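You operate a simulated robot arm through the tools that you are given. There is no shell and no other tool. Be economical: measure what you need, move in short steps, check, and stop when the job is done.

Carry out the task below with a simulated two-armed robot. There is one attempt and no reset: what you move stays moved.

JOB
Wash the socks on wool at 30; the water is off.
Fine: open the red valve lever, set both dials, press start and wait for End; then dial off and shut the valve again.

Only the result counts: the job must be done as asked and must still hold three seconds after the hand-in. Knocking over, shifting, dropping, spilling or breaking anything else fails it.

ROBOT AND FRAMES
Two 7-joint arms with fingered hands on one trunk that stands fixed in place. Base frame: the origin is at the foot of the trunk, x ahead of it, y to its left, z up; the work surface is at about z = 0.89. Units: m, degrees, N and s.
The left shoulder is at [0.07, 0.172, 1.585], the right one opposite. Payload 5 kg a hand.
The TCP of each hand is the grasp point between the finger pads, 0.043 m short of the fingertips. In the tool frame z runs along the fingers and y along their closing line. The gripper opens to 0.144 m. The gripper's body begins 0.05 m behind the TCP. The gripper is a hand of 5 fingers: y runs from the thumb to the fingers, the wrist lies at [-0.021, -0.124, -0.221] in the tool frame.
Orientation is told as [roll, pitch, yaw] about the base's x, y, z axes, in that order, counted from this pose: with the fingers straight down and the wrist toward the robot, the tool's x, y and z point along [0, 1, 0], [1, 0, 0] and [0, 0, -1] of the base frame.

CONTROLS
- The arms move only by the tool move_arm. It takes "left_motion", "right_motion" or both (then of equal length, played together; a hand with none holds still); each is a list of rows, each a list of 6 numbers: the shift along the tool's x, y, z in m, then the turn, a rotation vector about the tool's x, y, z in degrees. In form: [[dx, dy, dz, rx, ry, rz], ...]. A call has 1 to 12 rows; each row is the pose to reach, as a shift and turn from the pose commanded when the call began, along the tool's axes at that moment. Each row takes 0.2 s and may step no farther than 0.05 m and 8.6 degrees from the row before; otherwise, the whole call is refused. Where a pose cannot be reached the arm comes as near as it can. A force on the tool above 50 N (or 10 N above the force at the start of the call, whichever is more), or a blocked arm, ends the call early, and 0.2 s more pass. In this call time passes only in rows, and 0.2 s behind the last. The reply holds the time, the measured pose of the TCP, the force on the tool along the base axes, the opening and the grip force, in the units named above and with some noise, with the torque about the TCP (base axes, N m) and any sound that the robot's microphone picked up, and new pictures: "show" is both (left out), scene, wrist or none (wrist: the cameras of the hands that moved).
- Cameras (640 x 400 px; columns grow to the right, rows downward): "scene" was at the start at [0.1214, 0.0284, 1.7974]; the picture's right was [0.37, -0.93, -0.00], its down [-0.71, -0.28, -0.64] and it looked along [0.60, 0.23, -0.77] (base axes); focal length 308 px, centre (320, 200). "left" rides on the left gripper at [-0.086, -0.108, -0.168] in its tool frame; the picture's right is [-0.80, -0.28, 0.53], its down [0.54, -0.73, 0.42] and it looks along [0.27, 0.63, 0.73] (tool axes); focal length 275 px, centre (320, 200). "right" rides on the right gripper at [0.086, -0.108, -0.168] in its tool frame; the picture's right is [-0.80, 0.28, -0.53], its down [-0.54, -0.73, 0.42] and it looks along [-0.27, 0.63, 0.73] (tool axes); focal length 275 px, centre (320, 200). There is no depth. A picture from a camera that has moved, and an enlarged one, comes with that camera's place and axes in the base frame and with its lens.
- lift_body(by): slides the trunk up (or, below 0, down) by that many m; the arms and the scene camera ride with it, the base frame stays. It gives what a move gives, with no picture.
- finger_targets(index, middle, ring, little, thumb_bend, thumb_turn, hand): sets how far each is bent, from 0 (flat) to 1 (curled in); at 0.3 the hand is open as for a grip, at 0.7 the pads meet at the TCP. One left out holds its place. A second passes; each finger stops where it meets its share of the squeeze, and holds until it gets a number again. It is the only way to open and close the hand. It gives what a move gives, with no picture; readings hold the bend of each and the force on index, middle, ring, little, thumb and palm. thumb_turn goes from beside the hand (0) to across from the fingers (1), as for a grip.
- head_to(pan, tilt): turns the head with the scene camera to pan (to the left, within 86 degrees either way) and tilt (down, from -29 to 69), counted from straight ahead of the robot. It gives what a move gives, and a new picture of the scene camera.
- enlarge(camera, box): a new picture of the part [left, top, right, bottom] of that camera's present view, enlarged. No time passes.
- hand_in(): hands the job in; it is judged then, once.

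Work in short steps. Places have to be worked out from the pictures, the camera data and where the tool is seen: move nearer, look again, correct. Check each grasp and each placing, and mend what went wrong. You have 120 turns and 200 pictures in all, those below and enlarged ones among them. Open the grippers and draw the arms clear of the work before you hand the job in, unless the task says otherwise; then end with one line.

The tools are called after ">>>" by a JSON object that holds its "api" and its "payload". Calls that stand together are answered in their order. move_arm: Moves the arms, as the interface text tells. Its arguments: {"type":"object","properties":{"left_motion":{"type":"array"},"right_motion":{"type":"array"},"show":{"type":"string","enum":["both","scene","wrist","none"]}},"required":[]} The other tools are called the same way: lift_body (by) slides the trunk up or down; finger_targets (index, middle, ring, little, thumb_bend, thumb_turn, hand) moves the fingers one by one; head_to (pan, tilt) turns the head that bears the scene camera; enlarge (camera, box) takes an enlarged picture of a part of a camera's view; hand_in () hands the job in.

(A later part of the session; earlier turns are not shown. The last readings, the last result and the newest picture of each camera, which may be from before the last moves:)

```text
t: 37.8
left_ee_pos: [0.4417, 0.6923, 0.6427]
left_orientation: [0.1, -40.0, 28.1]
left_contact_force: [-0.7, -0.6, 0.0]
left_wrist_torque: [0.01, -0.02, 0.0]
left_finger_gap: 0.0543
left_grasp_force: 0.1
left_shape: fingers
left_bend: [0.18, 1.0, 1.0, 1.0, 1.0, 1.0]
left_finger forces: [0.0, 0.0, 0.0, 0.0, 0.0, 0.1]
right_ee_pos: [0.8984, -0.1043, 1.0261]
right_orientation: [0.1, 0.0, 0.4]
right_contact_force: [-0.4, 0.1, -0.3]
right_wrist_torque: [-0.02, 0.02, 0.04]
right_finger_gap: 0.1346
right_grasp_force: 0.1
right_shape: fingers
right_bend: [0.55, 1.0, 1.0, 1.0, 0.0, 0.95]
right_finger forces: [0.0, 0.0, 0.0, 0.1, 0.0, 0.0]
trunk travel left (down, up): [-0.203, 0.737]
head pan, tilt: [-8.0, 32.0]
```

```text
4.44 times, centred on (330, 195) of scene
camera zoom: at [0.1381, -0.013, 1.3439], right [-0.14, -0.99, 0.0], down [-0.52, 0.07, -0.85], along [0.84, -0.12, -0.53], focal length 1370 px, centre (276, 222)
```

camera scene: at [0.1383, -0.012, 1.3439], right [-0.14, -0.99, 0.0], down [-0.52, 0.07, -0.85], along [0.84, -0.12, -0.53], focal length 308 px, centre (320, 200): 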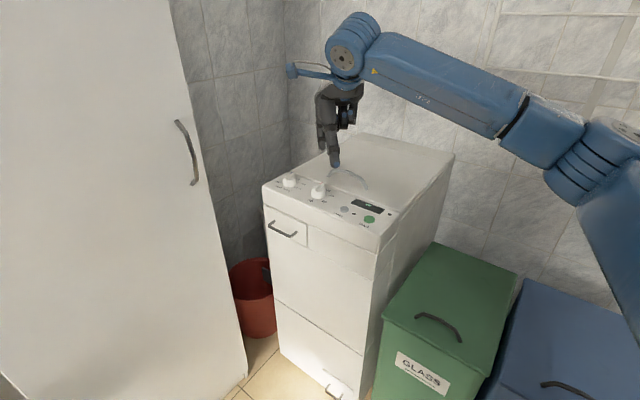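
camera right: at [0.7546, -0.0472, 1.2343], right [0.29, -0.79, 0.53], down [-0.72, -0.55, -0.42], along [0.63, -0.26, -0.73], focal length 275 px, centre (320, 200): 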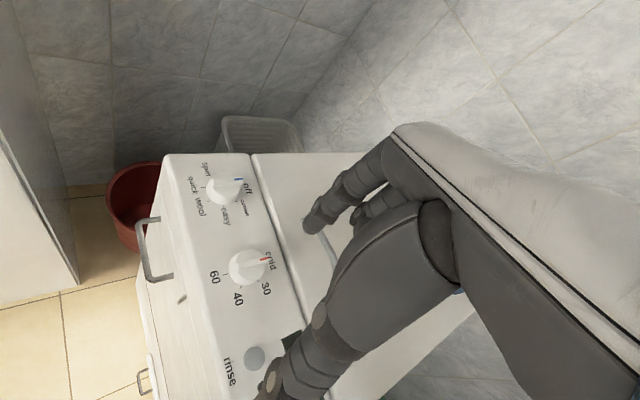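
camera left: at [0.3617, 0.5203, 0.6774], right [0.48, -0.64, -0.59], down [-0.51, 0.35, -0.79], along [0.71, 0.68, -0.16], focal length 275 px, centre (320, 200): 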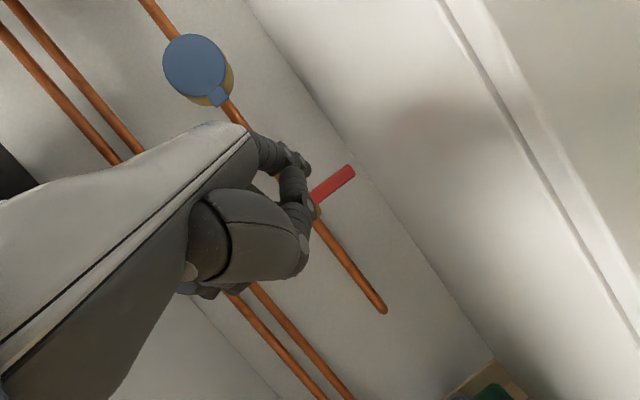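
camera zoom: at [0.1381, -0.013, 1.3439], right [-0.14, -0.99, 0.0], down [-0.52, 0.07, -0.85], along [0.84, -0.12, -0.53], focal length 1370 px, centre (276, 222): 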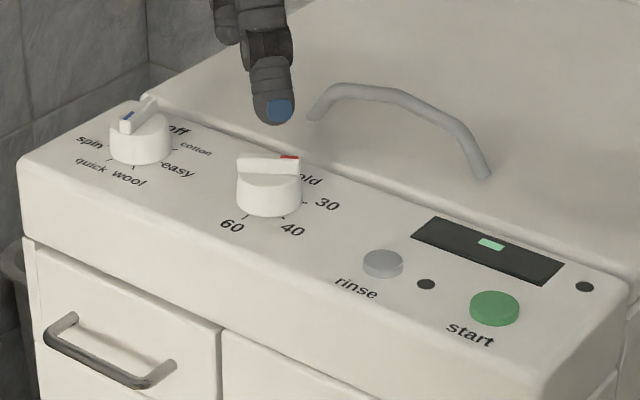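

The pointer overshot to about 175°. I'll nudge it back from the other side: position the fingertip beyond the pointer end on its clockwise side.

>>> {"api": "move_arm", "payload": {"right_motion": [[0.04, 0.015, 0, 0, 0, 0], [0.075, 0.0307, 0, 0, 0, 0], [0.089, 0.0307, 0.02, 0, 0, 0], [0.089, 0.0307, 0.035, 0, 0, 0]], "show": "none"}}

>>> {"api": "enlarge", "payload": {"camera": "right", "box": [200, 160, 360, 280]}}

>>> {"api": "enlarge", "payload": {"camera": "scene", "box": [255, 130, 385, 220]}}

```text
t: 38.8
left_ee_pos: [0.4423, 0.6925, 0.6413]
left_orientation: [0.0, -39.9, 28.0]
left_contact_force: [-0.3, -0.6, 0.0]
left_wrist_torque: [0.02, 0.01, 0.04]
left_finger_gap: 0.0542
left_grasp_force: 0.0
left_shape: fingers
left_bend: [0.18, 1.0, 1.0, 1.0, 1.0, 1.0]
left_finger forces: [0.0, 0.1, 0.1, 0.0, 0.0, 0.0]
right_ee_pos: [0.9302, -0.0131, 0.9917]
right_orientation: [0.0, 0.0, 0.5]
right_contact_force: [-1.1, -0.1, 0.8]
right_wrist_torque: [0.02, 0.04, -0.02]
right_finger_gap: 0.1347
right_grasp_force: 0.1
right_shape: fingers
right_bend: [0.55, 1.0, 1.0, 1.0, 0.0, 0.95]
right_finger forces: [0.0, 0.0, 0.0, 0.1, 0.0, 0.0]
trunk travel left (down, up): [-0.203, 0.737]
head pan, tilt: [-8.0, 32.0]
```

```text
3.33 times, centred on (280, 220) of right
camera zoom: at [0.8205, 0.0742, 1.16], right [0.29, -0.79, 0.53], down [-0.72, -0.55, -0.42], along [0.63, -0.26, -0.73], focal length 918 px, centre (453, 133)
```

zoom: 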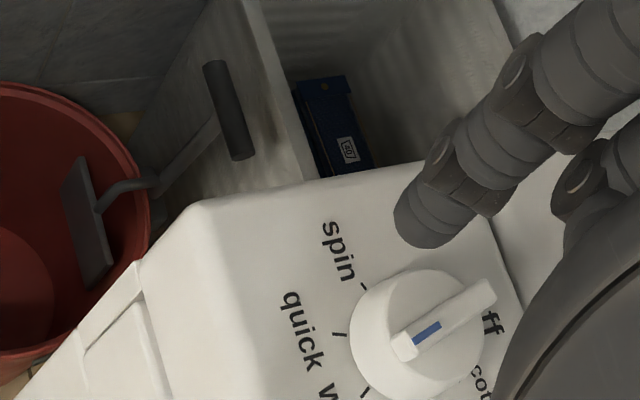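

```text
4.44 times, centred on (320, 175) of scene
camera zoom: at [0.1384, -0.0124, 1.3439], right [-0.14, -0.99, 0.0], down [-0.53, 0.07, -0.85], along [0.84, -0.12, -0.53], focal length 1370 px, centre (320, 311)
```

zoom: 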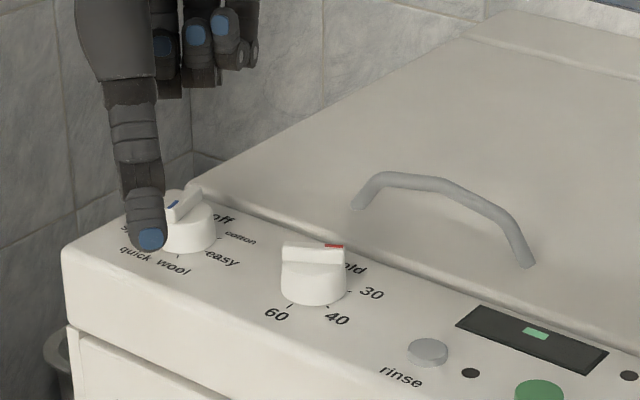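

Pointer is actually ~165°, slightly past wool (150°). I lower and gently push back.

>>> {"api": "move_arm", "payload": {"right_motion": [[0, 0, 0.025, 0, 0, 0], [-0.0045, -0.0063, 0.025, 0, 0, 0], [-0.0089, -0.0126, 0.025, 0, 0, 0]], "show": "none"}}

>>> {"api": "enlarge", "payload": {"camera": "right", "box": [200, 160, 360, 280]}}

```text
t: 39.6
left_ee_pos: [0.4417, 0.6914, 0.6411]
left_orientation: [0.0, -39.9, 28.0]
left_contact_force: [-0.2, -0.7, -0.6]
left_wrist_torque: [0.0, -0.01, -0.01]
left_finger_gap: 0.054
left_grasp_force: 0.0
left_shape: fingers
left_bend: [0.18, 1.0, 1.0, 1.0, 1.0, 1.0]
left_finger forces: [0.0, 0.0, 0.0, 0.0, 0.1, 0.0]
right_ee_pos: [0.9181, -0.0224, 0.9678]
right_orientation: [0.0, 0.1, 0.5]
right_contact_force: [0.2, 0.2, -0.5]
right_wrist_torque: [0.03, 0.02, -0.04]
right_finger_gap: 0.1347
right_grasp_force: 0.1
right_shape: fingers
right_bend: [0.55, 1.0, 1.0, 1.0, 0.0, 0.95]
right_finger forces: [0.0, 0.1, 0.1, 0.1, 0.0, 0.0]
trunk travel left (down, up): [-0.203, 0.737]
head pan, tilt: [-8.0, 32.0]
```

```text
3.33 times, centred on (280, 220) of right
camera zoom: at [0.8083, 0.0648, 1.1358], right [0.29, -0.79, 0.53], down [-0.72, -0.55, -0.42], along [0.63, -0.26, -0.73], focal length 918 px, centre (453, 133)
```

zoom: 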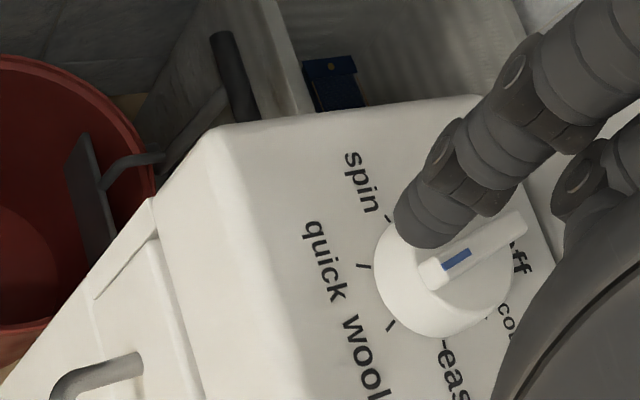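

Pointer ~6° past wool; finger not touching yet. A further ~8 mm nudge.

>>> {"api": "move_arm", "payload": {"right_motion": [[-0.0045, -0.006, 0, 0, 0, 0]], "show": "none"}}

>>> {"api": "enlarge", "payload": {"camera": "right", "box": [220, 170, 340, 260]}}

```text
t: 40.0
left_ee_pos: [0.4422, 0.692, 0.6418]
left_orientation: [0.0, -40.0, 28.1]
left_contact_force: [0.7, 0.5, 0.2]
left_wrist_torque: [0.02, -0.04, 0.0]
left_finger_gap: 0.0544
left_grasp_force: 0.0
left_shape: fingers
left_bend: [0.18, 1.0, 1.0, 1.0, 1.0, 1.0]
left_finger forces: [0.0, 0.1, 0.1, 0.0, 0.0, 0.1]
right_ee_pos: [0.9113, -0.0264, 0.9681]
right_orientation: [0.1, 0.0, 0.5]
right_contact_force: [0.2, 1.7, 0.1]
right_wrist_torque: [0.02, -0.03, 0.02]
right_finger_gap: 0.1353
right_grasp_force: 0.6
right_shape: fingers
right_bend: [0.55, 1.0, 1.0, 1.0, 0.0, 0.95]
right_finger forces: [0.5, 0.1, 0.1, 0.1, 0.0, 0.0]
trunk travel left (down, up): [-0.203, 0.737]
head pan, tilt: [-8.0, 32.0]
```

```text
4.44 times, centred on (280, 215) of right
camera zoom: at [0.8012, 0.0601, 1.1369], right [0.29, -0.79, 0.53], down [-0.72, -0.55, -0.42], along [0.63, -0.26, -0.73], focal length 1224 px, centre (498, 133)
```

zoom: 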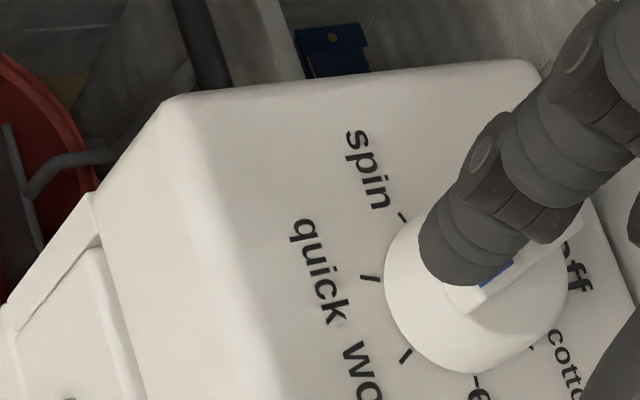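

In contact; pointer ~160° by the tick geometry. About 4 mm more.

>>> {"api": "move_arm", "payload": {"right_motion": [[-0.0022, -0.004, 0, 0, 0, 0]], "show": "none"}}

>>> {"api": "enlarge", "payload": {"camera": "right", "box": [220, 170, 340, 260]}}

```text
t: 40.4
left_ee_pos: [0.4427, 0.6917, 0.6427]
left_orientation: [0.0, -40.0, 28.0]
left_contact_force: [0.1, -0.9, 0.0]
left_wrist_torque: [0.03, 0.01, -0.02]
left_finger_gap: 0.054
left_grasp_force: 0.1
left_shape: fingers
left_bend: [0.18, 1.0, 1.0, 1.0, 1.0, 1.0]
left_finger forces: [0.0, 0.0, 0.0, 0.0, 0.1, 0.0]
right_ee_pos: [0.9079, -0.03, 0.9681]
right_orientation: [0.0, 0.0, 0.6]
right_contact_force: [0.3, -0.1, 1.0]
right_wrist_torque: [-0.01, -0.02, 0.01]
right_finger_gap: 0.1351
right_grasp_force: 0.3
right_shape: fingers
right_bend: [0.55, 1.0, 1.0, 1.0, 0.0, 0.95]
right_finger forces: [0.2, 0.0, 0.0, 0.0, 0.0, 0.0]
trunk travel left (down, up): [-0.203, 0.737]
head pan, tilt: [-8.0, 32.0]
```

```text
4.44 times, centred on (280, 215) of right
camera zoom: at [0.798, 0.0575, 1.1364], right [0.29, -0.79, 0.53], down [-0.72, -0.55, -0.42], along [0.63, -0.26, -0.73], focal length 1224 px, centre (498, 133)
```

zoom: 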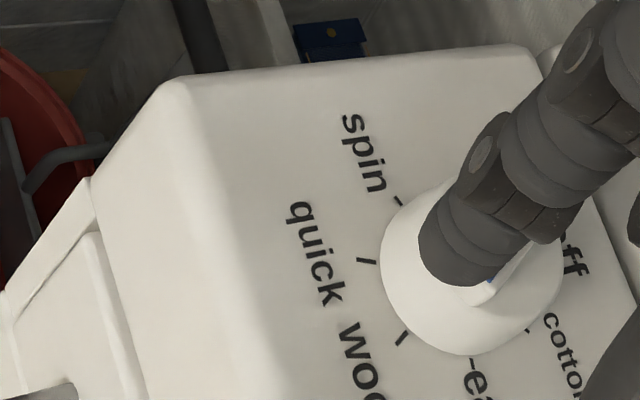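

Ridge slope now matches wool. I lift away along the opposite normal and check.

>>> {"api": "move_arm", "payload": {"right_motion": [[0.002, 0.004, -0.005, 0, 0, 0], [0.002, 0.004, -0.05, 0, 0, 0], [-0.04, -0.02, -0.055, 0, 0, 0], [-0.08, -0.045, -0.055, 0, 0, 0]], "show": "none"}}

>>> {"api": "enlarge", "payload": {"camera": "right", "box": [200, 90, 360, 210]}}

>>> {"api": "enlarge", "payload": {"camera": "scene", "box": [265, 150, 395, 240]}}

```text
t: 41.4
left_ee_pos: [0.4408, 0.693, 0.6425]
left_orientation: [0.0, -40.0, 28.1]
left_contact_force: [-0.7, -0.2, 0.7]
left_wrist_torque: [-0.01, -0.03, -0.01]
left_finger_gap: 0.0542
left_grasp_force: 0.1
left_shape: fingers
left_bend: [0.18, 1.0, 1.0, 1.0, 1.0, 1.0]
left_finger forces: [0.1, 0.0, 0.0, 0.0, 0.1, 0.0]
right_ee_pos: [0.8607, -0.1088, 1.0207]
right_orientation: [0.2, 0.0, 0.7]
right_contact_force: [-0.1, 0.5, -0.8]
right_wrist_torque: [-0.06, -0.07, -0.01]
right_finger_gap: 0.1344
right_grasp_force: 0.0
right_shape: fingers
right_bend: [0.55, 1.0, 1.0, 1.0, 0.0, 0.95]
right_finger forces: [0.0, 0.1, 0.1, 0.1, 0.0, 0.0]
trunk travel left (down, up): [-0.203, 0.737]
head pan, tilt: [-8.0, 32.0]
```

```text
3.33 times, centred on (280, 150) of right
camera zoom: at [0.7507, -0.0225, 1.19], right [0.29, -0.79, 0.53], down [-0.72, -0.55, -0.42], along [0.63, -0.26, -0.73], focal length 918 px, centre (453, 367)
```

zoom: 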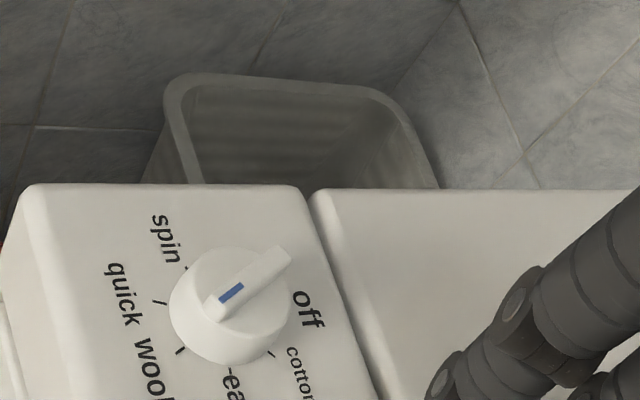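

```text
4.44 times, centred on (330, 195) of scene
camera zoom: at [0.1372, -0.0132, 1.3441], right [-0.14, -0.99, 0.0], down [-0.52, 0.07, -0.85], along [0.84, -0.12, -0.53], focal length 1370 px, centre (276, 222)
```

zoom: 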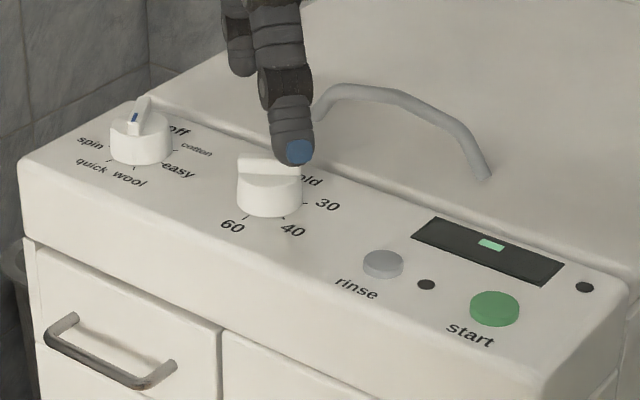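

Programme pointer is on wool (~151°). Now I move above the start button (≈(0.741,-0.218)).

>>> {"api": "move_arm", "payload": {"right_motion": [[-0.03, -0.038, 0, 0, 0, 0], [-0.06, -0.076, 0, 0, 0, 0], [-0.09, -0.114, 0, 0, 0, 0], [-0.12, -0.151, 0, 0, 0, 0], [-0.12, -0.151, 0.04, 0, 0, 0]], "show": "none"}}

>>> {"api": "enlarge", "payload": {"camera": "right", "box": [200, 160, 360, 280]}}

>>> {"api": "enlarge", "payload": {"camera": "scene", "box": [265, 150, 395, 240]}}

```text
t: 42.6
left_ee_pos: [0.4425, 0.6927, 0.6407]
left_orientation: [0.1, -39.8, 28.0]
left_contact_force: [0.2, 1.1, -0.6]
left_wrist_torque: [0.01, 0.02, 0.0]
left_finger_gap: 0.0543
left_grasp_force: 0.1
left_shape: fingers
left_bend: [0.18, 1.0, 1.0, 1.0, 1.0, 1.0]
left_finger forces: [0.1, 0.0, 0.0, 0.0, 0.0, 0.1]
right_ee_pos: [0.7141, -0.2277, 0.9808]
right_orientation: [-0.1, 0.1, 0.6]
right_contact_force: [-0.1, -0.4, -1.1]
right_wrist_torque: [0.0, 0.07, 0.02]
right_finger_gap: 0.1347
right_grasp_force: 0.1
right_shape: fingers
right_bend: [0.55, 1.0, 1.0, 1.0, 0.0, 0.95]
right_finger forces: [0.0, 0.1, 0.1, 0.1, 0.1, 0.0]
trunk travel left (down, up): [-0.203, 0.737]
head pan, tilt: [-8.0, 32.0]
```

```text
3.33 times, centred on (280, 220) of right
camera zoom: at [0.6052, -0.1414, 1.1503], right [0.29, -0.79, 0.53], down [-0.72, -0.55, -0.42], along [0.63, -0.26, -0.73], focal length 918 px, centre (453, 133)
```

zoom: 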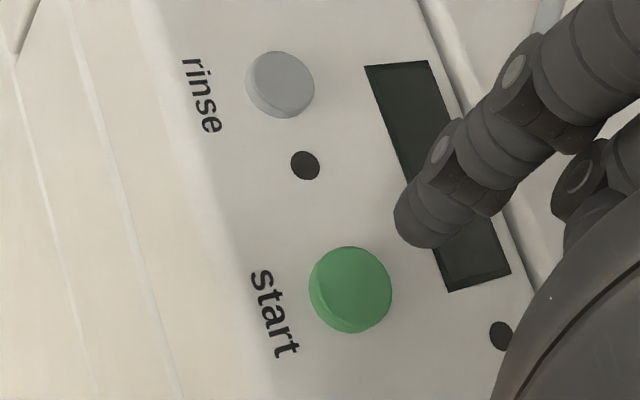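

```text
4.44 times, centred on (330, 195) of scene
camera zoom: at [0.1406, -0.012, 1.3437], right [-0.14, -0.99, 0.0], down [-0.53, 0.07, -0.85], along [0.84, -0.12, -0.53], focal length 1370 px, centre (276, 222)
```

zoom: 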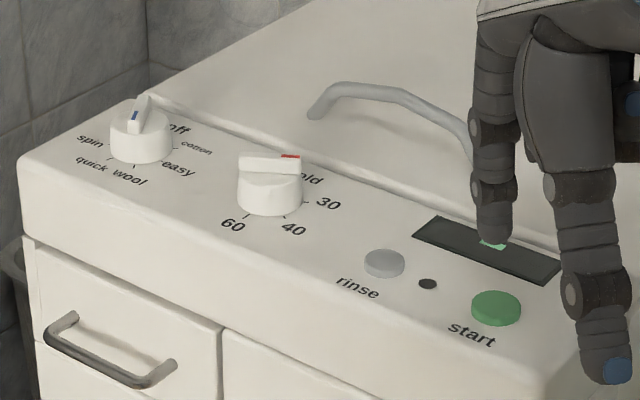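

Dials confirmed at wool and 30. Fingertip is right above start; I descend step by step.

>>> {"api": "move_arm", "payload": {"right_motion": [[0, -0.004, 0.015, 0, 0, 0], [0, -0.004, 0.03, 0, 0, 0], [0, -0.004, 0.036, 0, 0, 0], [0, -0.004, 0.04, 0, 0, 0]], "show": "none"}}

>>> {"api": "enlarge", "payload": {"camera": "right", "box": [200, 160, 360, 280]}}

```text
t: 43.6
left_ee_pos: [0.4426, 0.6912, 0.6422]
left_orientation: [0.0, -40.1, 28.0]
left_contact_force: [0.0, 0.4, 0.6]
left_wrist_torque: [-0.01, 0.0, 0.01]
left_finger_gap: 0.054
left_grasp_force: 0.0
left_shape: fingers
left_bend: [0.18, 1.0, 1.0, 1.0, 1.0, 1.0]
left_finger forces: [0.0, 0.1, 0.0, 0.1, 0.0, 0.1]
right_ee_pos: [0.7082, -0.2305, 0.9417]
right_orientation: [0.0, -0.1, 0.4]
right_contact_force: [-0.2, -1.3, 1.1]
right_wrist_torque: [0.04, -0.11, -0.01]
right_finger_gap: 0.1346
right_grasp_force: 0.3
right_shape: fingers
right_bend: [0.55, 1.0, 1.0, 1.0, 0.0, 0.95]
right_finger forces: [1.8, 0.0, 0.1, 0.0, 0.0, 0.1]
trunk travel left (down, up): [-0.203, 0.737]
head pan, tilt: [-8.0, 32.0]
heard: click
```

```text
3.33 times, centred on (280, 220) of right
camera zoom: at [0.5998, -0.1431, 1.1103], right [0.29, -0.79, 0.53], down [-0.72, -0.55, -0.42], along [0.63, -0.26, -0.73], focal length 918 px, centre (453, 133)
```

zoom: 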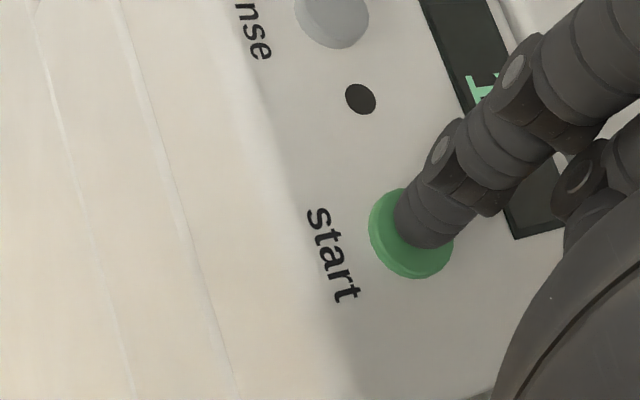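

A click was heard and the display changed. I lift off and read the display.

>>> {"api": "move_arm", "payload": {"right_motion": [[0, 0, -0.03, 0, 0, 0], [-0.02, -0.01, -0.07, 0, 0, 0], [-0.05, -0.04, -0.09, 0, 0, 0], [-0.08, -0.07, -0.1, 0, 0, 0]], "show": "none"}}

>>> {"api": "enlarge", "payload": {"camera": "scene", "box": [265, 150, 395, 240]}}

```text
t: 44.6
left_ee_pos: [0.441, 0.6923, 0.6432]
left_orientation: [0.1, -40.0, 28.1]
left_contact_force: [-0.2, 0.4, 0.3]
left_wrist_torque: [0.01, -0.04, 0.0]
left_finger_gap: 0.0544
left_grasp_force: 0.0
left_shape: fingers
left_bend: [0.18, 1.0, 1.0, 1.0, 1.0, 1.0]
left_finger forces: [0.0, 0.0, 0.0, 0.0, 0.0, 0.0]
right_ee_pos: [0.6392, -0.3076, 1.043]
right_orientation: [0.0, 0.0, 0.6]
right_contact_force: [-0.1, -0.2, 0.2]
right_wrist_torque: [0.04, -0.04, -0.04]
right_finger_gap: 0.1347
right_grasp_force: 0.0
right_shape: fingers
right_bend: [0.55, 1.0, 1.0, 1.0, 0.0, 0.95]
right_finger forces: [0.0, 0.0, 0.0, 0.0, 0.0, 0.0]
trunk travel left (down, up): [-0.203, 0.737]
head pan, tilt: [-8.0, 32.0]
```

```text
4.44 times, centred on (330, 195) of scene
camera zoom: at [0.1368, -0.0133, 1.3441], right [-0.14, -0.99, 0.0], down [-0.52, 0.07, -0.85], along [0.84, -0.12, -0.53], focal length 1370 px, centre (276, 222)
```

zoom: 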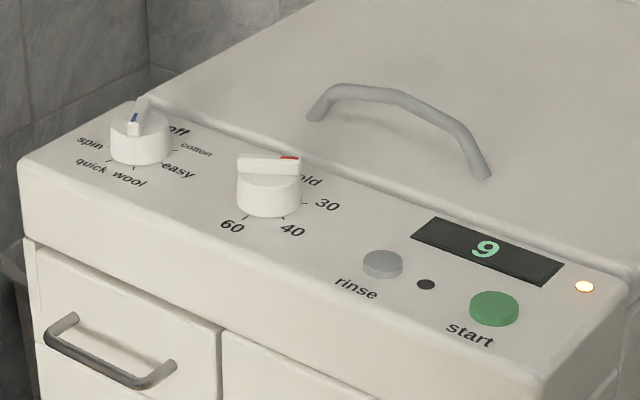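

Running: display 9, lamp lit. I wait with null moves.

>>> {"api": "move_arm", "payload": {"right_motion": [[0, 0, 0, 0, 0, 0], [0, 0, 0, 0, 0, 0], [0, 0, 0, 0, 0, 0], [0, 0, 0, 0, 0, 0], [0, 0, 0, 0, 0, 0], [0, 0, 0, 0, 0, 0], [0, 0, 0, 0, 0, 0], [0, 0, 0, 0, 0, 0], [0, 0, 0, 0, 0, 0], [0, 0, 0, 0, 0, 0], [0, 0, 0, 0, 0, 0], [0, 0, 0, 0, 0, 0]], "show": "none"}}

>>> {"api": "move_arm", "payload": {"right_motion": [[0, 0, 0, 0, 0, 0], [0, 0, 0, 0, 0, 0], [0, 0, 0, 0, 0, 0], [0, 0, 0, 0, 0, 0], [0, 0, 0, 0, 0, 0], [0, 0, 0, 0, 0, 0], [0, 0, 0, 0, 0, 0], [0, 0, 0, 0, 0, 0], [0, 0, 0, 0, 0, 0], [0, 0, 0, 0, 0, 0], [0, 0, 0, 0, 0, 0], [0, 0, 0, 0, 0, 0]], "show": "none"}}

>>> {"api": "enlarge", "payload": {"camera": "scene", "box": [265, 150, 395, 240]}}

```text
t: 47.2
left_ee_pos: [0.4423, 0.692, 0.641]
left_orientation: [0.1, -39.8, 28.0]
left_contact_force: [-0.5, -0.6, -0.1]
left_wrist_torque: [-0.01, -0.05, 0.0]
left_finger_gap: 0.0541
left_grasp_force: 0.1
left_shape: fingers
left_bend: [0.18, 1.0, 1.0, 1.0, 1.0, 1.0]
left_finger forces: [0.1, 0.0, 0.1, 0.0, 0.0, 0.0]
right_ee_pos: [0.6398, -0.3081, 1.0415]
right_orientation: [0.0, 0.0, 0.4]
right_contact_force: [0.9, 0.2, 0.5]
right_wrist_torque: [0.0, 0.01, -0.03]
right_finger_gap: 0.1347
right_grasp_force: 0.1
right_shape: fingers
right_bend: [0.55, 1.0, 1.0, 1.0, 0.0, 0.95]
right_finger forces: [0.1, 0.1, 0.0, 0.1, 0.1, 0.0]
trunk travel left (down, up): [-0.203, 0.737]
head pan, tilt: [-8.0, 32.0]
```

```text
t: 49.8
left_ee_pos: [0.4425, 0.692, 0.643]
left_orientation: [0.0, -39.9, 28.0]
left_contact_force: [-0.7, 0.9, -0.1]
left_wrist_torque: [-0.02, -0.03, 0.0]
left_finger_gap: 0.0539
left_grasp_force: 0.1
left_shape: fingers
left_bend: [0.18, 1.0, 1.0, 1.0, 1.0, 1.0]
left_finger forces: [0.0, 0.0, 0.0, 0.1, 0.1, 0.0]
right_ee_pos: [0.6396, -0.3077, 1.0419]
right_orientation: [0.0, 0.0, 0.6]
right_contact_force: [-0.5, 0.1, -0.4]
right_wrist_torque: [0.01, 0.03, 0.02]
right_finger_gap: 0.1347
right_grasp_force: 0.1
right_shape: fingers
right_bend: [0.55, 1.0, 1.0, 1.0, 0.0, 0.95]
right_finger forces: [0.0, 0.0, 0.0, 0.0, 0.0, 0.0]
trunk travel left (down, up): [-0.203, 0.737]
head pan, tilt: [-8.0, 32.0]
```

```text
4.44 times, centred on (330, 195) of scene
camera zoom: at [0.1382, -0.0122, 1.3439], right [-0.14, -0.99, 0.0], down [-0.52, 0.07, -0.85], along [0.84, -0.12, -0.53], focal length 1370 px, centre (276, 222)
```

zoom: 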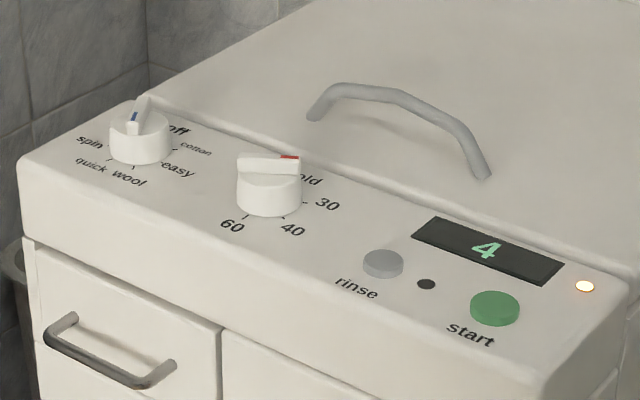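

Counting in seconds; about 4 s remain.

>>> {"api": "move_arm", "payload": {"right_motion": [[0, 0, 0, 0, 0, 0], [0, 0, 0, 0, 0, 0], [0, 0, 0, 0, 0, 0], [0, 0, 0, 0, 0, 0], [0, 0, 0, 0, 0, 0], [0, 0, 0, 0, 0, 0], [0, 0, 0, 0, 0, 0], [0, 0, 0, 0, 0, 0], [0, 0, 0, 0, 0, 0], [0, 0, 0, 0, 0, 0], [0, 0, 0, 0, 0, 0], [0, 0, 0, 0, 0, 0]], "show": "none"}}

>>> {"api": "move_arm", "payload": {"right_motion": [[0, 0, 0, 0, 0, 0], [0, 0, 0, 0, 0, 0], [0, 0, 0, 0, 0, 0], [0, 0, 0, 0, 0, 0], [0, 0, 0, 0, 0, 0], [0, 0, 0, 0, 0, 0], [0, 0, 0, 0, 0, 0], [0, 0, 0, 0, 0, 0], [0, 0, 0, 0, 0, 0], [0, 0, 0, 0, 0, 0], [0, 0, 0, 0, 0, 0], [0, 0, 0, 0, 0, 0]], "show": "none"}}

>>> {"api": "enlarge", "payload": {"camera": "scene", "box": [265, 150, 395, 240]}}

```text
t: 52.4
left_ee_pos: [0.4421, 0.6914, 0.642]
left_orientation: [0.0, -39.9, 28.1]
left_contact_force: [-0.1, 0.5, -0.5]
left_wrist_torque: [0.02, -0.03, 0.0]
left_finger_gap: 0.0541
left_grasp_force: 0.1
left_shape: fingers
left_bend: [0.18, 1.0, 1.0, 1.0, 1.0, 1.0]
left_finger forces: [0.1, 0.0, 0.0, 0.0, 0.0, 0.1]
right_ee_pos: [0.6406, -0.3077, 1.0425]
right_orientation: [0.0, 0.0, 0.5]
right_contact_force: [-1.0, -0.5, 0.5]
right_wrist_torque: [0.0, 0.01, 0.02]
right_finger_gap: 0.135
right_grasp_force: 0.0
right_shape: fingers
right_bend: [0.55, 1.0, 1.0, 1.0, 0.0, 0.95]
right_finger forces: [0.0, 0.0, 0.1, 0.0, 0.0, 0.0]
trunk travel left (down, up): [-0.203, 0.737]
head pan, tilt: [-8.0, 32.0]
```

```text
t: 55.0
left_ee_pos: [0.4415, 0.6924, 0.6416]
left_orientation: [0.0, -40.0, 28.0]
left_contact_force: [-0.4, -0.6, -1.0]
left_wrist_torque: [0.01, 0.04, 0.02]
left_finger_gap: 0.0541
left_grasp_force: 0.0
left_shape: fingers
left_bend: [0.18, 1.0, 1.0, 1.0, 1.0, 1.0]
left_finger forces: [0.0, 0.0, 0.0, 0.1, 0.0, 0.0]
right_ee_pos: [0.64, -0.3086, 1.0422]
right_orientation: [0.0, -0.1, 0.5]
right_contact_force: [0.5, 0.6, -0.2]
right_wrist_torque: [0.0, -0.03, -0.02]
right_finger_gap: 0.1345
right_grasp_force: 0.2
right_shape: fingers
right_bend: [0.55, 1.0, 1.0, 1.0, 0.0, 0.95]
right_finger forces: [0.0, 0.0, 0.0, 0.1, 0.0, 0.0]
trunk travel left (down, up): [-0.203, 0.737]
head pan, tilt: [-8.0, 32.0]
```

```text
4.44 times, centred on (330, 195) of scene
camera zoom: at [0.1382, -0.0122, 1.3439], right [-0.14, -0.99, 0.0], down [-0.52, 0.07, -0.85], along [0.84, -0.12, -0.53], focal length 1370 px, centre (276, 222)
```

zoom: 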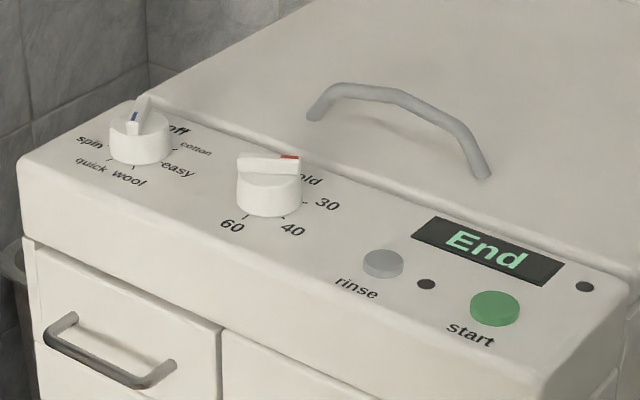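

"End" is shown. Now I return to the programme dial to turn it back to off: first to a point on the clockwise side of its pointer.

>>> {"api": "move_arm", "payload": {"right_motion": [[0.032, 0.031, 0, 0, 0, 0], [0.064, 0.062, 0, 0, 0, 0], [0.096, 0.093, 0, 0, 0, 0], [0.128, 0.124, 0, 0, 0, 0], [0.16, 0.155, 0, 0, 0, 0], [0.192, 0.186, 0, 0, 0, 0], [0.224, 0.217, 0, 0, 0, 0], [0.256, 0.248, 0, 0, 0, 0], [0.289, 0.279, 0, 0, 0, 0], [0.289, 0.279, 0.035, 0, 0, 0], [0.289, 0.279, 0.055, 0, 0, 0], [0.289, 0.279, 0.075, 0, 0, 0]], "show": "none"}}

>>> {"api": "enlarge", "payload": {"camera": "right", "box": [200, 160, 360, 280]}}

```text
t: 57.6
left_ee_pos: [0.4416, 0.6915, 0.6434]
left_orientation: [0.0, -39.9, 28.0]
left_contact_force: [0.0, -0.2, 0.8]
left_wrist_torque: [0.04, 0.04, 0.03]
left_finger_gap: 0.0543
left_grasp_force: 0.0
left_shape: fingers
left_bend: [0.18, 1.0, 1.0, 1.0, 1.0, 1.0]
left_finger forces: [0.0, 0.0, 0.0, 0.1, 0.1, 0.0]
right_ee_pos: [0.9143, -0.0163, 0.9666]
right_orientation: [0.0, 0.0, 0.4]
right_contact_force: [0.5, -0.6, 0.1]
right_wrist_torque: [0.02, -0.01, -0.01]
right_finger_gap: 0.1346
right_grasp_force: 0.1
right_shape: fingers
right_bend: [0.55, 1.0, 1.0, 1.0, 0.0, 0.95]
right_finger forces: [0.0, 0.0, 0.0, 0.0, 0.1, 0.0]
trunk travel left (down, up): [-0.203, 0.737]
head pan, tilt: [-8.0, 32.0]
```

```text
3.33 times, centred on (280, 220) of right
camera zoom: at [0.8058, 0.0697, 1.1344], right [0.29, -0.79, 0.53], down [-0.72, -0.55, -0.42], along [0.63, -0.26, -0.73], focal length 918 px, centre (453, 133)
```

zoom: 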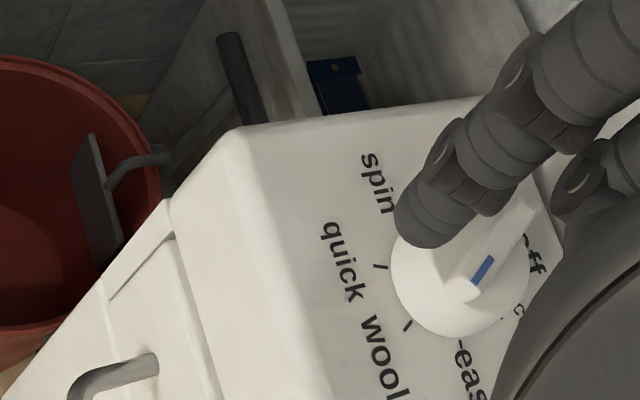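

Good standoff. I push the pointer counter-clockwise along the arc to about 90°.

>>> {"api": "move_arm", "payload": {"right_motion": [[-0.0139, -0.002, 0, 0, 0, 0], [-0.0222, -0.0056, 0, 0, 0, 0], [-0.0312, -0.0046, 0, 0, 0, 0]], "show": "none"}}

>>> {"api": "enlarge", "payload": {"camera": "right", "box": [200, 140, 360, 260]}}

```text
t: 58.4
left_ee_pos: [0.4423, 0.6908, 0.6412]
left_orientation: [0.1, -40.0, 28.0]
left_contact_force: [0.1, -0.5, -0.2]
left_wrist_torque: [-0.03, 0.03, -0.02]
left_finger_gap: 0.0542
left_grasp_force: 0.0
left_shape: fingers
left_bend: [0.18, 1.0, 1.0, 1.0, 1.0, 1.0]
left_finger forces: [0.0, 0.1, 0.0, 0.1, 0.0, 0.1]
right_ee_pos: [0.9091, -0.049, 0.9655]
right_orientation: [0.0, 0.1, 0.5]
right_contact_force: [-0.1, 0.2, -0.6]
right_wrist_torque: [0.0, 0.02, -0.02]
right_finger_gap: 0.1341
right_grasp_force: 0.1
right_shape: fingers
right_bend: [0.55, 1.0, 1.0, 1.0, 0.0, 0.95]
right_finger forces: [0.1, 0.0, 0.0, 0.0, 0.0, 0.1]
trunk travel left (down, up): [-0.203, 0.737]
head pan, tilt: [-8.0, 32.0]
```

```text
3.33 times, centred on (280, 200) of right
camera zoom: at [0.8013, 0.0371, 1.1338], right [0.29, -0.79, 0.53], down [-0.72, -0.55, -0.42], along [0.63, -0.26, -0.73], focal length 918 px, centre (453, 200)
```

zoom: 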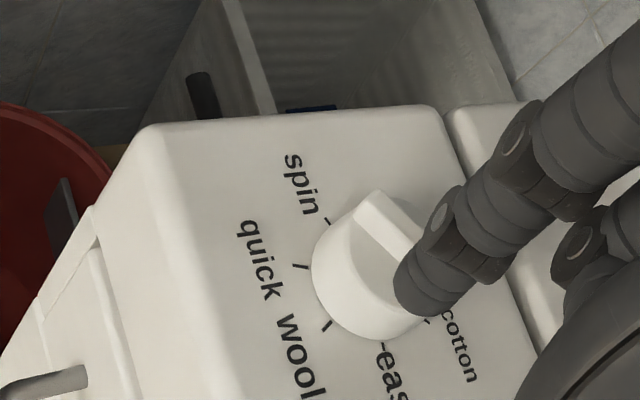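

Pointer is now ~60°. I continue along the arc toward off.

>>> {"api": "move_arm", "payload": {"right_motion": [[-0.0065, 0.006, 0, 0, 0, 0], [-0.0094, 0.0142, 0, 0, 0, 0]], "show": "none"}}

>>> {"api": "enlarge", "payload": {"camera": "right", "box": [200, 140, 360, 260]}}

```text
t: 59.0
left_ee_pos: [0.4411, 0.6912, 0.6409]
left_orientation: [0.0, -39.8, 28.1]
left_contact_force: [-0.1, 0.8, 0.4]
left_wrist_torque: [-0.01, -0.02, 0.0]
left_finger_gap: 0.0541
left_grasp_force: 0.0
left_shape: fingers
left_bend: [0.18, 1.0, 1.0, 1.0, 1.0, 1.0]
left_finger forces: [0.0, 0.0, 0.0, 0.0, 0.0, 0.0]
right_ee_pos: [0.9255, -0.0591, 0.9656]
right_orientation: [-0.1, -0.1, 0.4]
right_contact_force: [-2.3, -2.2, 1.4]
right_wrist_torque: [-0.06, 0.05, -0.06]
right_finger_gap: 0.13
right_grasp_force: 1.9
right_shape: fingers
right_bend: [0.57, 1.0, 1.0, 1.0, 0.0, 0.95]
right_finger forces: [3.7, 0.0, 0.0, 0.1, 0.0, 0.0]
trunk travel left (down, up): [-0.203, 0.737]
head pan, tilt: [-8.0, 32.0]
```

```text
3.33 times, centred on (280, 200) of right
camera zoom: at [0.816, 0.0279, 1.1344], right [0.29, -0.79, 0.53], down [-0.72, -0.55, -0.42], along [0.63, -0.26, -0.73], focal length 918 px, centre (453, 200)
```

zoom: 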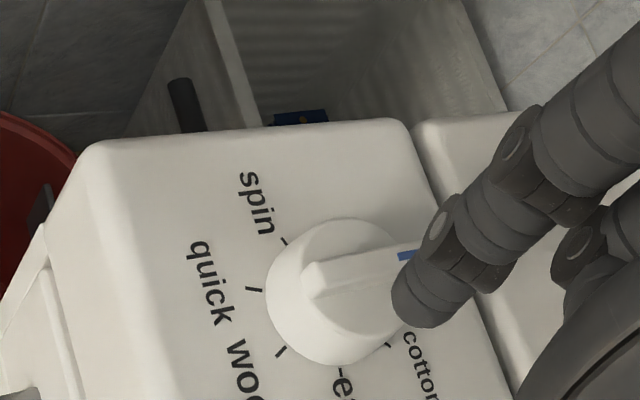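

Force rose to 3.7 N, apparently at the off stop. I lift straight up, move away and check.

>>> {"api": "move_arm", "payload": {"right_motion": [[-0.004, -0.003, -0.005, 0, 0, 0], [-0.006, -0.004, -0.05, 0, 0, 0], [-0.04, -0.03, -0.07, 0, 0, 0], [-0.08, -0.06, -0.07, 0, 0, 0], [-0.11, -0.1, -0.07, 0, 0, 0], [-0.14, -0.14, -0.07, 0, 0, 0]], "show": "none"}}

>>> {"api": "enlarge", "payload": {"camera": "right", "box": [160, 60, 320, 180]}}

>>> {"api": "enlarge", "payload": {"camera": "scene", "box": [265, 150, 395, 240]}}

```text
t: 60.4
left_ee_pos: [0.4407, 0.6908, 0.6433]
left_orientation: [0.1, -39.9, 28.0]
left_contact_force: [0.5, -0.4, 0.6]
left_wrist_torque: [0.03, -0.01, 0.01]
left_finger_gap: 0.0543
left_grasp_force: 0.0
left_shape: fingers
left_bend: [0.18, 1.0, 1.0, 1.0, 1.0, 1.0]
left_finger forces: [0.1, 0.0, 0.0, 0.0, 0.0, 0.0]
right_ee_pos: [0.7874, -0.2014, 1.0382]
right_orientation: [0.0, 0.1, 0.5]
right_contact_force: [-0.5, -0.2, -0.4]
right_wrist_torque: [-0.01, -0.03, 0.0]
right_finger_gap: 0.1348
right_grasp_force: 0.1
right_shape: fingers
right_bend: [0.55, 1.0, 1.0, 1.0, 0.0, 0.95]
right_finger forces: [0.1, 0.0, 0.0, 0.0, 0.0, 0.0]
trunk travel left (down, up): [-0.203, 0.737]
head pan, tilt: [-8.0, 32.0]
```

```text
3.33 times, centred on (240, 120) of right
camera zoom: at [0.6784, -0.1138, 1.2064], right [0.29, -0.79, 0.53], down [-0.72, -0.55, -0.42], along [0.63, -0.26, -0.73], focal length 918 px, centre (587, 467)
```

zoom: 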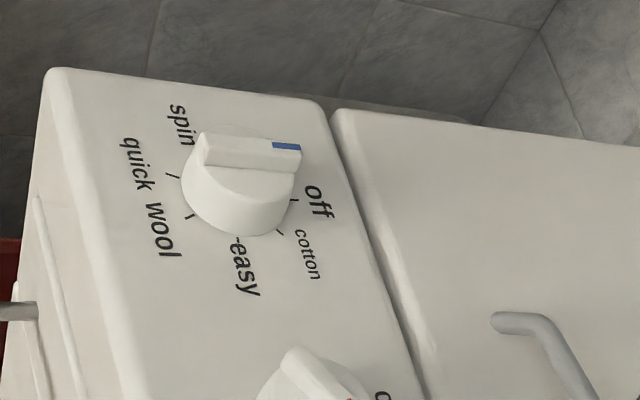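

```text
4.44 times, centred on (330, 195) of scene
camera zoom: at [0.1371, -0.0141, 1.3441], right [-0.14, -0.99, 0.0], down [-0.52, 0.07, -0.85], along [0.84, -0.12, -0.53], focal length 1370 px, centre (276, 222)
```

zoom: 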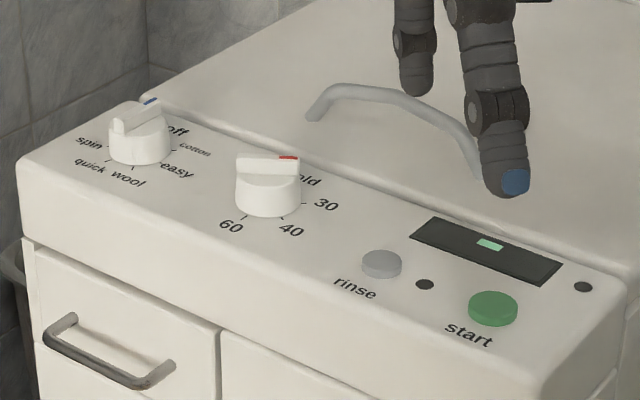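

Dial is at off and the display is back to "–". Now the valve: I turn the head and bring the left index to the left side of the upright lever.

>>> {"api": "head_to", "payload": {"pan": 50, "tilt": 35}}

>>> {"api": "move_arm", "payload": {"left_motion": [[0.0287, -0.0067, -0.0057, 0, 0, 0], [0.04, 0.0215, 0.018, 0, 0, 0], [0.0512, 0.0497, 0.0417, 0, 0, 0], [0.0625, 0.0779, 0.0654, 0, 0, 0]], "show": "none"}}

>>> {"api": "enlarge", "payload": {"camera": "scene", "box": [240, 180, 360, 300]}}

>>> {"api": "enlarge", "payload": {"camera": "left", "box": [220, 90, 400, 260]}}

```text
t: 61.7
left_ee_pos: [0.4423, 0.6927, 0.6413]
left_orientation: [-0.1, -39.9, 28.0]
left_contact_force: [-0.1, -0.3, 1.0]
left_wrist_torque: [0.02, 0.0, -0.01]
left_finger_gap: 0.054
left_grasp_force: 0.2
left_shape: fingers
left_bend: [0.18, 1.0, 1.0, 1.0, 1.0, 1.0]
left_finger forces: [0.0, 0.0, 0.0, 0.0, 0.1, 0.0]
right_ee_pos: [0.7904, -0.1992, 1.0372]
right_orientation: [0.0, 0.0, 0.6]
right_contact_force: [0.5, 0.3, -1.2]
right_wrist_torque: [0.0, 0.0, -0.04]
right_finger_gap: 0.1347
right_grasp_force: 0.1
right_shape: fingers
right_bend: [0.55, 1.0, 1.0, 1.0, 0.0, 0.95]
right_finger forces: [0.0, 0.0, 0.0, 0.0, 0.0, 0.0]
trunk travel left (down, up): [-0.203, 0.737]
head pan, tilt: [50.0, 35.0]
camera scene: at [0.1062, 0.0676, 1.3393], right [0.77, -0.64, 0.0], down [-0.37, -0.44, -0.82], along [0.53, 0.63, -0.57], focal length 308 px, centre (320, 200)
```

scene: 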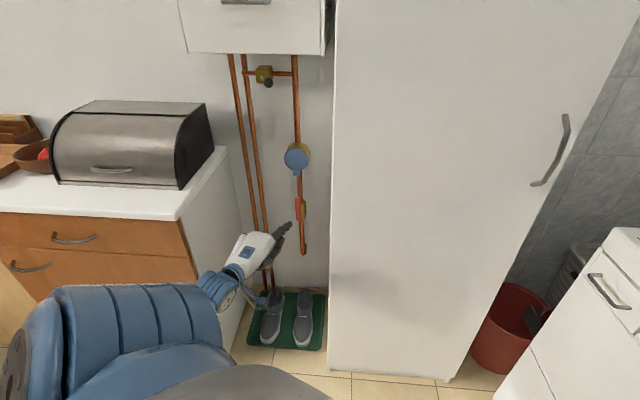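

```text
t: 62.7
left_ee_pos: [0.5011, 0.7966, 0.64]
left_orientation: [0.0, -39.8, 28.1]
left_contact_force: [-1.0, 0.2, -1.3]
left_wrist_torque: [0.02, -0.05, -0.04]
left_finger_gap: 0.0539
left_grasp_force: 0.1
left_shape: fingers
left_bend: [0.18, 1.0, 1.0, 1.0, 1.0, 1.0]
left_finger forces: [0.1, 0.0, 0.0, 0.0, 0.0, 0.1]
right_ee_pos: [0.7903, -0.1982, 1.0359]
right_orientation: [0.1, 0.1, 0.4]
right_contact_force: [-0.3, -0.5, -0.1]
right_wrist_torque: [-0.06, 0.01, -0.02]
right_finger_gap: 0.1344
right_grasp_force: 0.1
right_shape: fingers
right_bend: [0.55, 1.0, 1.0, 1.0, 0.0, 0.95]
right_finger forces: [0.0, 0.1, 0.0, 0.0, 0.0, 0.0]
trunk travel left (down, up): [-0.203, 0.737]
head pan, tilt: [50.0, 35.0]
```

```text
3.33 times, centred on (300, 240) of scene
camera zoom: at [0.1072, 0.0684, 1.3391], right [0.77, -0.64, 0.0], down [-0.37, -0.44, -0.82], along [0.53, 0.63, -0.57], focal length 1027 px, centre (387, 67)
```

zoom: 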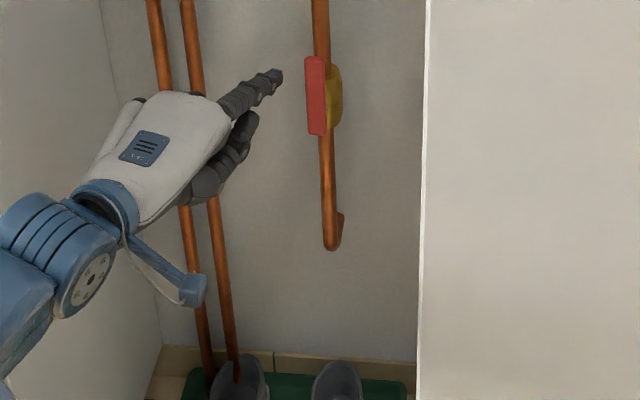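

```text
2.35 times, centred on (310, 175) of left
camera zoom: at [0.3733, 0.6312, 0.7004], right [0.48, -0.64, -0.59], down [-0.51, 0.34, -0.79], along [0.71, 0.68, -0.16], focal length 648 px, centre (344, 259)
```

zoom: 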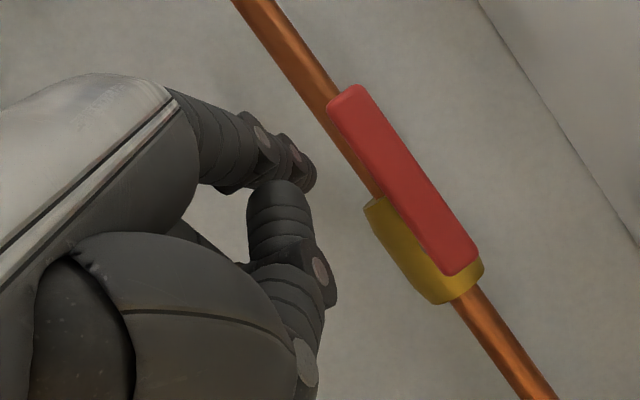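

Finger is left of the upright lever. I go in 40 mm and sweep right along the closing arc.

>>> {"api": "move_arm", "payload": {"left_motion": [[0.0117, 0.0293, 0.0246, 0, 0, 0], [-0.017, 0.0315, 0.0356, 0, 0, 0], [-0.0399, 0.0372, 0.0397, 0, 0, 0], [-0.06, 0.0365, 0.0502, 0, 0, 0]], "show": "none"}}

>>> {"api": "enlarge", "payload": {"camera": "scene", "box": [240, 180, 360, 300]}}

```text
t: 63.7
left_ee_pos: [0.5828, 0.7726, 0.6248]
left_orientation: [-0.1, -39.8, 27.9]
left_contact_force: [-1.7, 2.0, 1.1]
left_wrist_torque: [-0.14, -0.08, 0.2]
left_finger_gap: 0.0542
left_grasp_force: 0.9
left_shape: fingers
left_bend: [0.18, 1.0, 1.0, 1.0, 1.0, 1.0]
left_finger forces: [2.2, 0.0, 0.0, 0.0, 0.0, 0.0]
right_ee_pos: [0.7895, -0.1995, 1.0372]
right_orientation: [0.0, 0.1, 0.5]
right_contact_force: [0.0, -0.3, 0.0]
right_wrist_torque: [0.03, -0.01, 0.03]
right_finger_gap: 0.1344
right_grasp_force: 0.0
right_shape: fingers
right_bend: [0.55, 1.0, 1.0, 1.0, 0.0, 0.95]
right_finger forces: [0.0, 0.1, 0.0, 0.0, 0.0, 0.1]
trunk travel left (down, up): [-0.203, 0.737]
head pan, tilt: [50.0, 35.0]
```

```text
3.33 times, centred on (300, 240) of scene
camera zoom: at [0.1064, 0.0677, 1.3393], right [0.77, -0.64, 0.0], down [-0.37, -0.44, -0.82], along [0.53, 0.63, -0.57], focal length 1027 px, centre (387, 67)
```

zoom: 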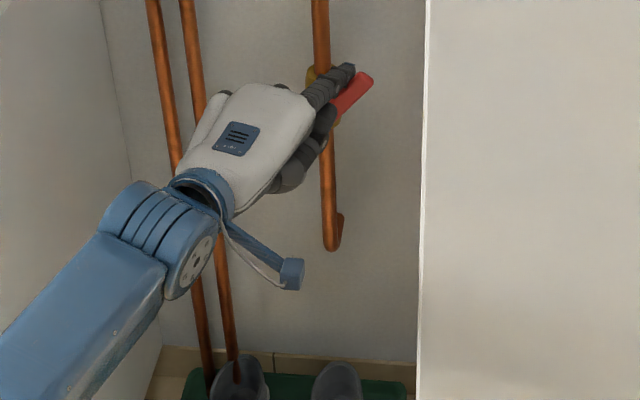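

Lever about 40° – continuing down to horizontal with a firm push to the stop.

>>> {"api": "move_arm", "payload": {"left_motion": [[-0.0191, -0.0084, 0.0191, 0, 0, 0], [-0.0258, -0.0197, 0.0357, 0, 0, 0], [-0.0258, -0.0294, 0.0472, 0, 0, 0]], "show": "none"}}

>>> {"api": "enlarge", "payload": {"camera": "scene", "box": [240, 180, 360, 300]}}

```text
t: 64.5
left_ee_pos: [0.6045, 0.7512, 0.5709]
left_orientation: [0.1, -40.1, 27.9]
left_contact_force: [0.9, -0.9, 7.9]
left_wrist_torque: [0.26, -0.58, -0.06]
left_finger_gap: 0.0569
left_grasp_force: 4.1
left_shape: fingers
left_bend: [0.15, 1.0, 1.0, 1.0, 1.0, 1.0]
left_finger forces: [7.6, 0.0, 0.1, 0.0, 0.0, 0.1]
right_ee_pos: [0.7886, -0.2008, 1.0377]
right_orientation: [0.1, 0.0, 0.6]
right_contact_force: [0.1, 0.5, -0.6]
right_wrist_torque: [0.01, -0.03, 0.02]
right_finger_gap: 0.1346
right_grasp_force: 0.0
right_shape: fingers
right_bend: [0.55, 1.0, 1.0, 1.0, 0.0, 0.95]
right_finger forces: [0.0, 0.1, 0.1, 0.1, 0.0, 0.0]
trunk travel left (down, up): [-0.203, 0.737]
head pan, tilt: [50.0, 35.0]
```

```text
3.33 times, centred on (300, 240) of scene
camera zoom: at [0.1058, 0.0666, 1.3395], right [0.77, -0.64, 0.0], down [-0.37, -0.44, -0.82], along [0.53, 0.63, -0.57], focal length 1027 px, centre (387, 67)
```

zoom: 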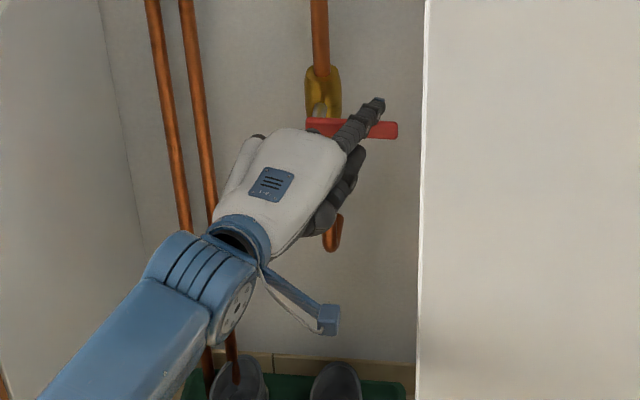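

The lever is horizontal against its stop (7.6 N). I rise off it, retreat out of the niche, and open both hands.

>>> {"api": "move_arm", "payload": {"left_motion": [[0, 0.0257, -0.0306, 0, 0, 0], [0, -0.005, -0.0563, 0, 0, 0], [0, -0.0356, -0.082, 0, 0, 0], [0, -0.0663, -0.1077, 0, 0, 0], [0, -0.097, -0.1334, 0, 0, 0], [0, -0.1276, -0.159, 0, 0, 0]], "show": "none"}}

>>> {"api": "finger_targets", "payload": {"hand": "left", "index": 0.3, "middle": 0.3, "ring": 0.3, "little": 0.3, "thumb_bend": 0.3}}

>>> {"api": "enlarge", "payload": {"camera": "scene", "box": [220, 120, 380, 300]}}

```text
t: 65.9
left_ee_pos: [0.4239, 0.6572, 0.6113]
left_orientation: [0.2, -40.0, 28.0]
left_contact_force: [-0.5, -0.8, 0.9]
left_wrist_torque: [0.01, 0.06, -0.02]
left_finger_gap: 0.0541
left_grasp_force: 0.0
left_shape: fingers
left_bend: [0.18, 1.0, 1.0, 1.0, 1.0, 1.0]
left_finger forces: [0.0, 0.0, 0.0, 0.0, 0.0, 0.0]
right_ee_pos: [0.7888, -0.2003, 1.0387]
right_orientation: [0.1, 0.0, 0.5]
right_contact_force: [-1.5, -0.9, 0.4]
right_wrist_torque: [0.03, -0.06, 0.0]
right_finger_gap: 0.1346
right_grasp_force: 0.1
right_shape: fingers
right_bend: [0.55, 1.0, 1.0, 1.0, 0.0, 0.95]
right_finger forces: [0.0, 0.0, 0.0, 0.0, 0.0, 0.1]
trunk travel left (down, up): [-0.203, 0.737]
head pan, tilt: [50.0, 35.0]
```

```text
t: 66.9
left_ee_pos: [0.4253, 0.658, 0.6097]
left_orientation: [0.0, -39.9, 28.0]
left_contact_force: [-0.2, 0.4, -0.1]
left_wrist_torque: [0.0, 0.0, 0.01]
left_finger_gap: 0.1494
left_grasp_force: 0.0
left_shape: fingers
left_bend: [0.3, 0.3, 0.3, 0.3, 0.3, 0.98]
left_finger forces: [0.0, 0.0, 0.1, 0.0, 0.1, 0.0]
right_ee_pos: [0.7897, -0.1988, 1.0375]
right_orientation: [-0.1, 0.0, 0.4]
right_contact_force: [-0.2, -0.6, 0.0]
right_wrist_torque: [0.0, 0.0, 0.03]
right_finger_gap: 0.1344
right_grasp_force: 0.0
right_shape: fingers
right_bend: [0.55, 1.0, 1.0, 1.0, 0.0, 0.95]
right_finger forces: [0.0, 0.0, 0.0, 0.0, 0.1, 0.0]
trunk travel left (down, up): [-0.203, 0.737]
head pan, tilt: [50.0, 35.0]
```

```text
2.22 times, centred on (300, 210) of scene
camera zoom: at [0.1062, 0.0677, 1.3392], right [0.77, -0.64, 0.0], down [-0.37, -0.44, -0.82], along [0.53, 0.63, -0.57], focal length 685 px, centre (364, 178)
```

zoom: 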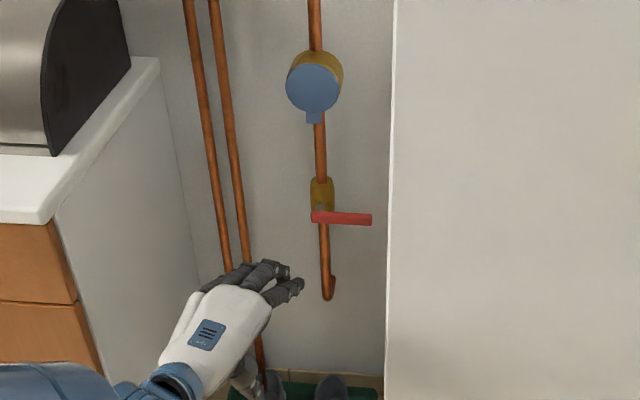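

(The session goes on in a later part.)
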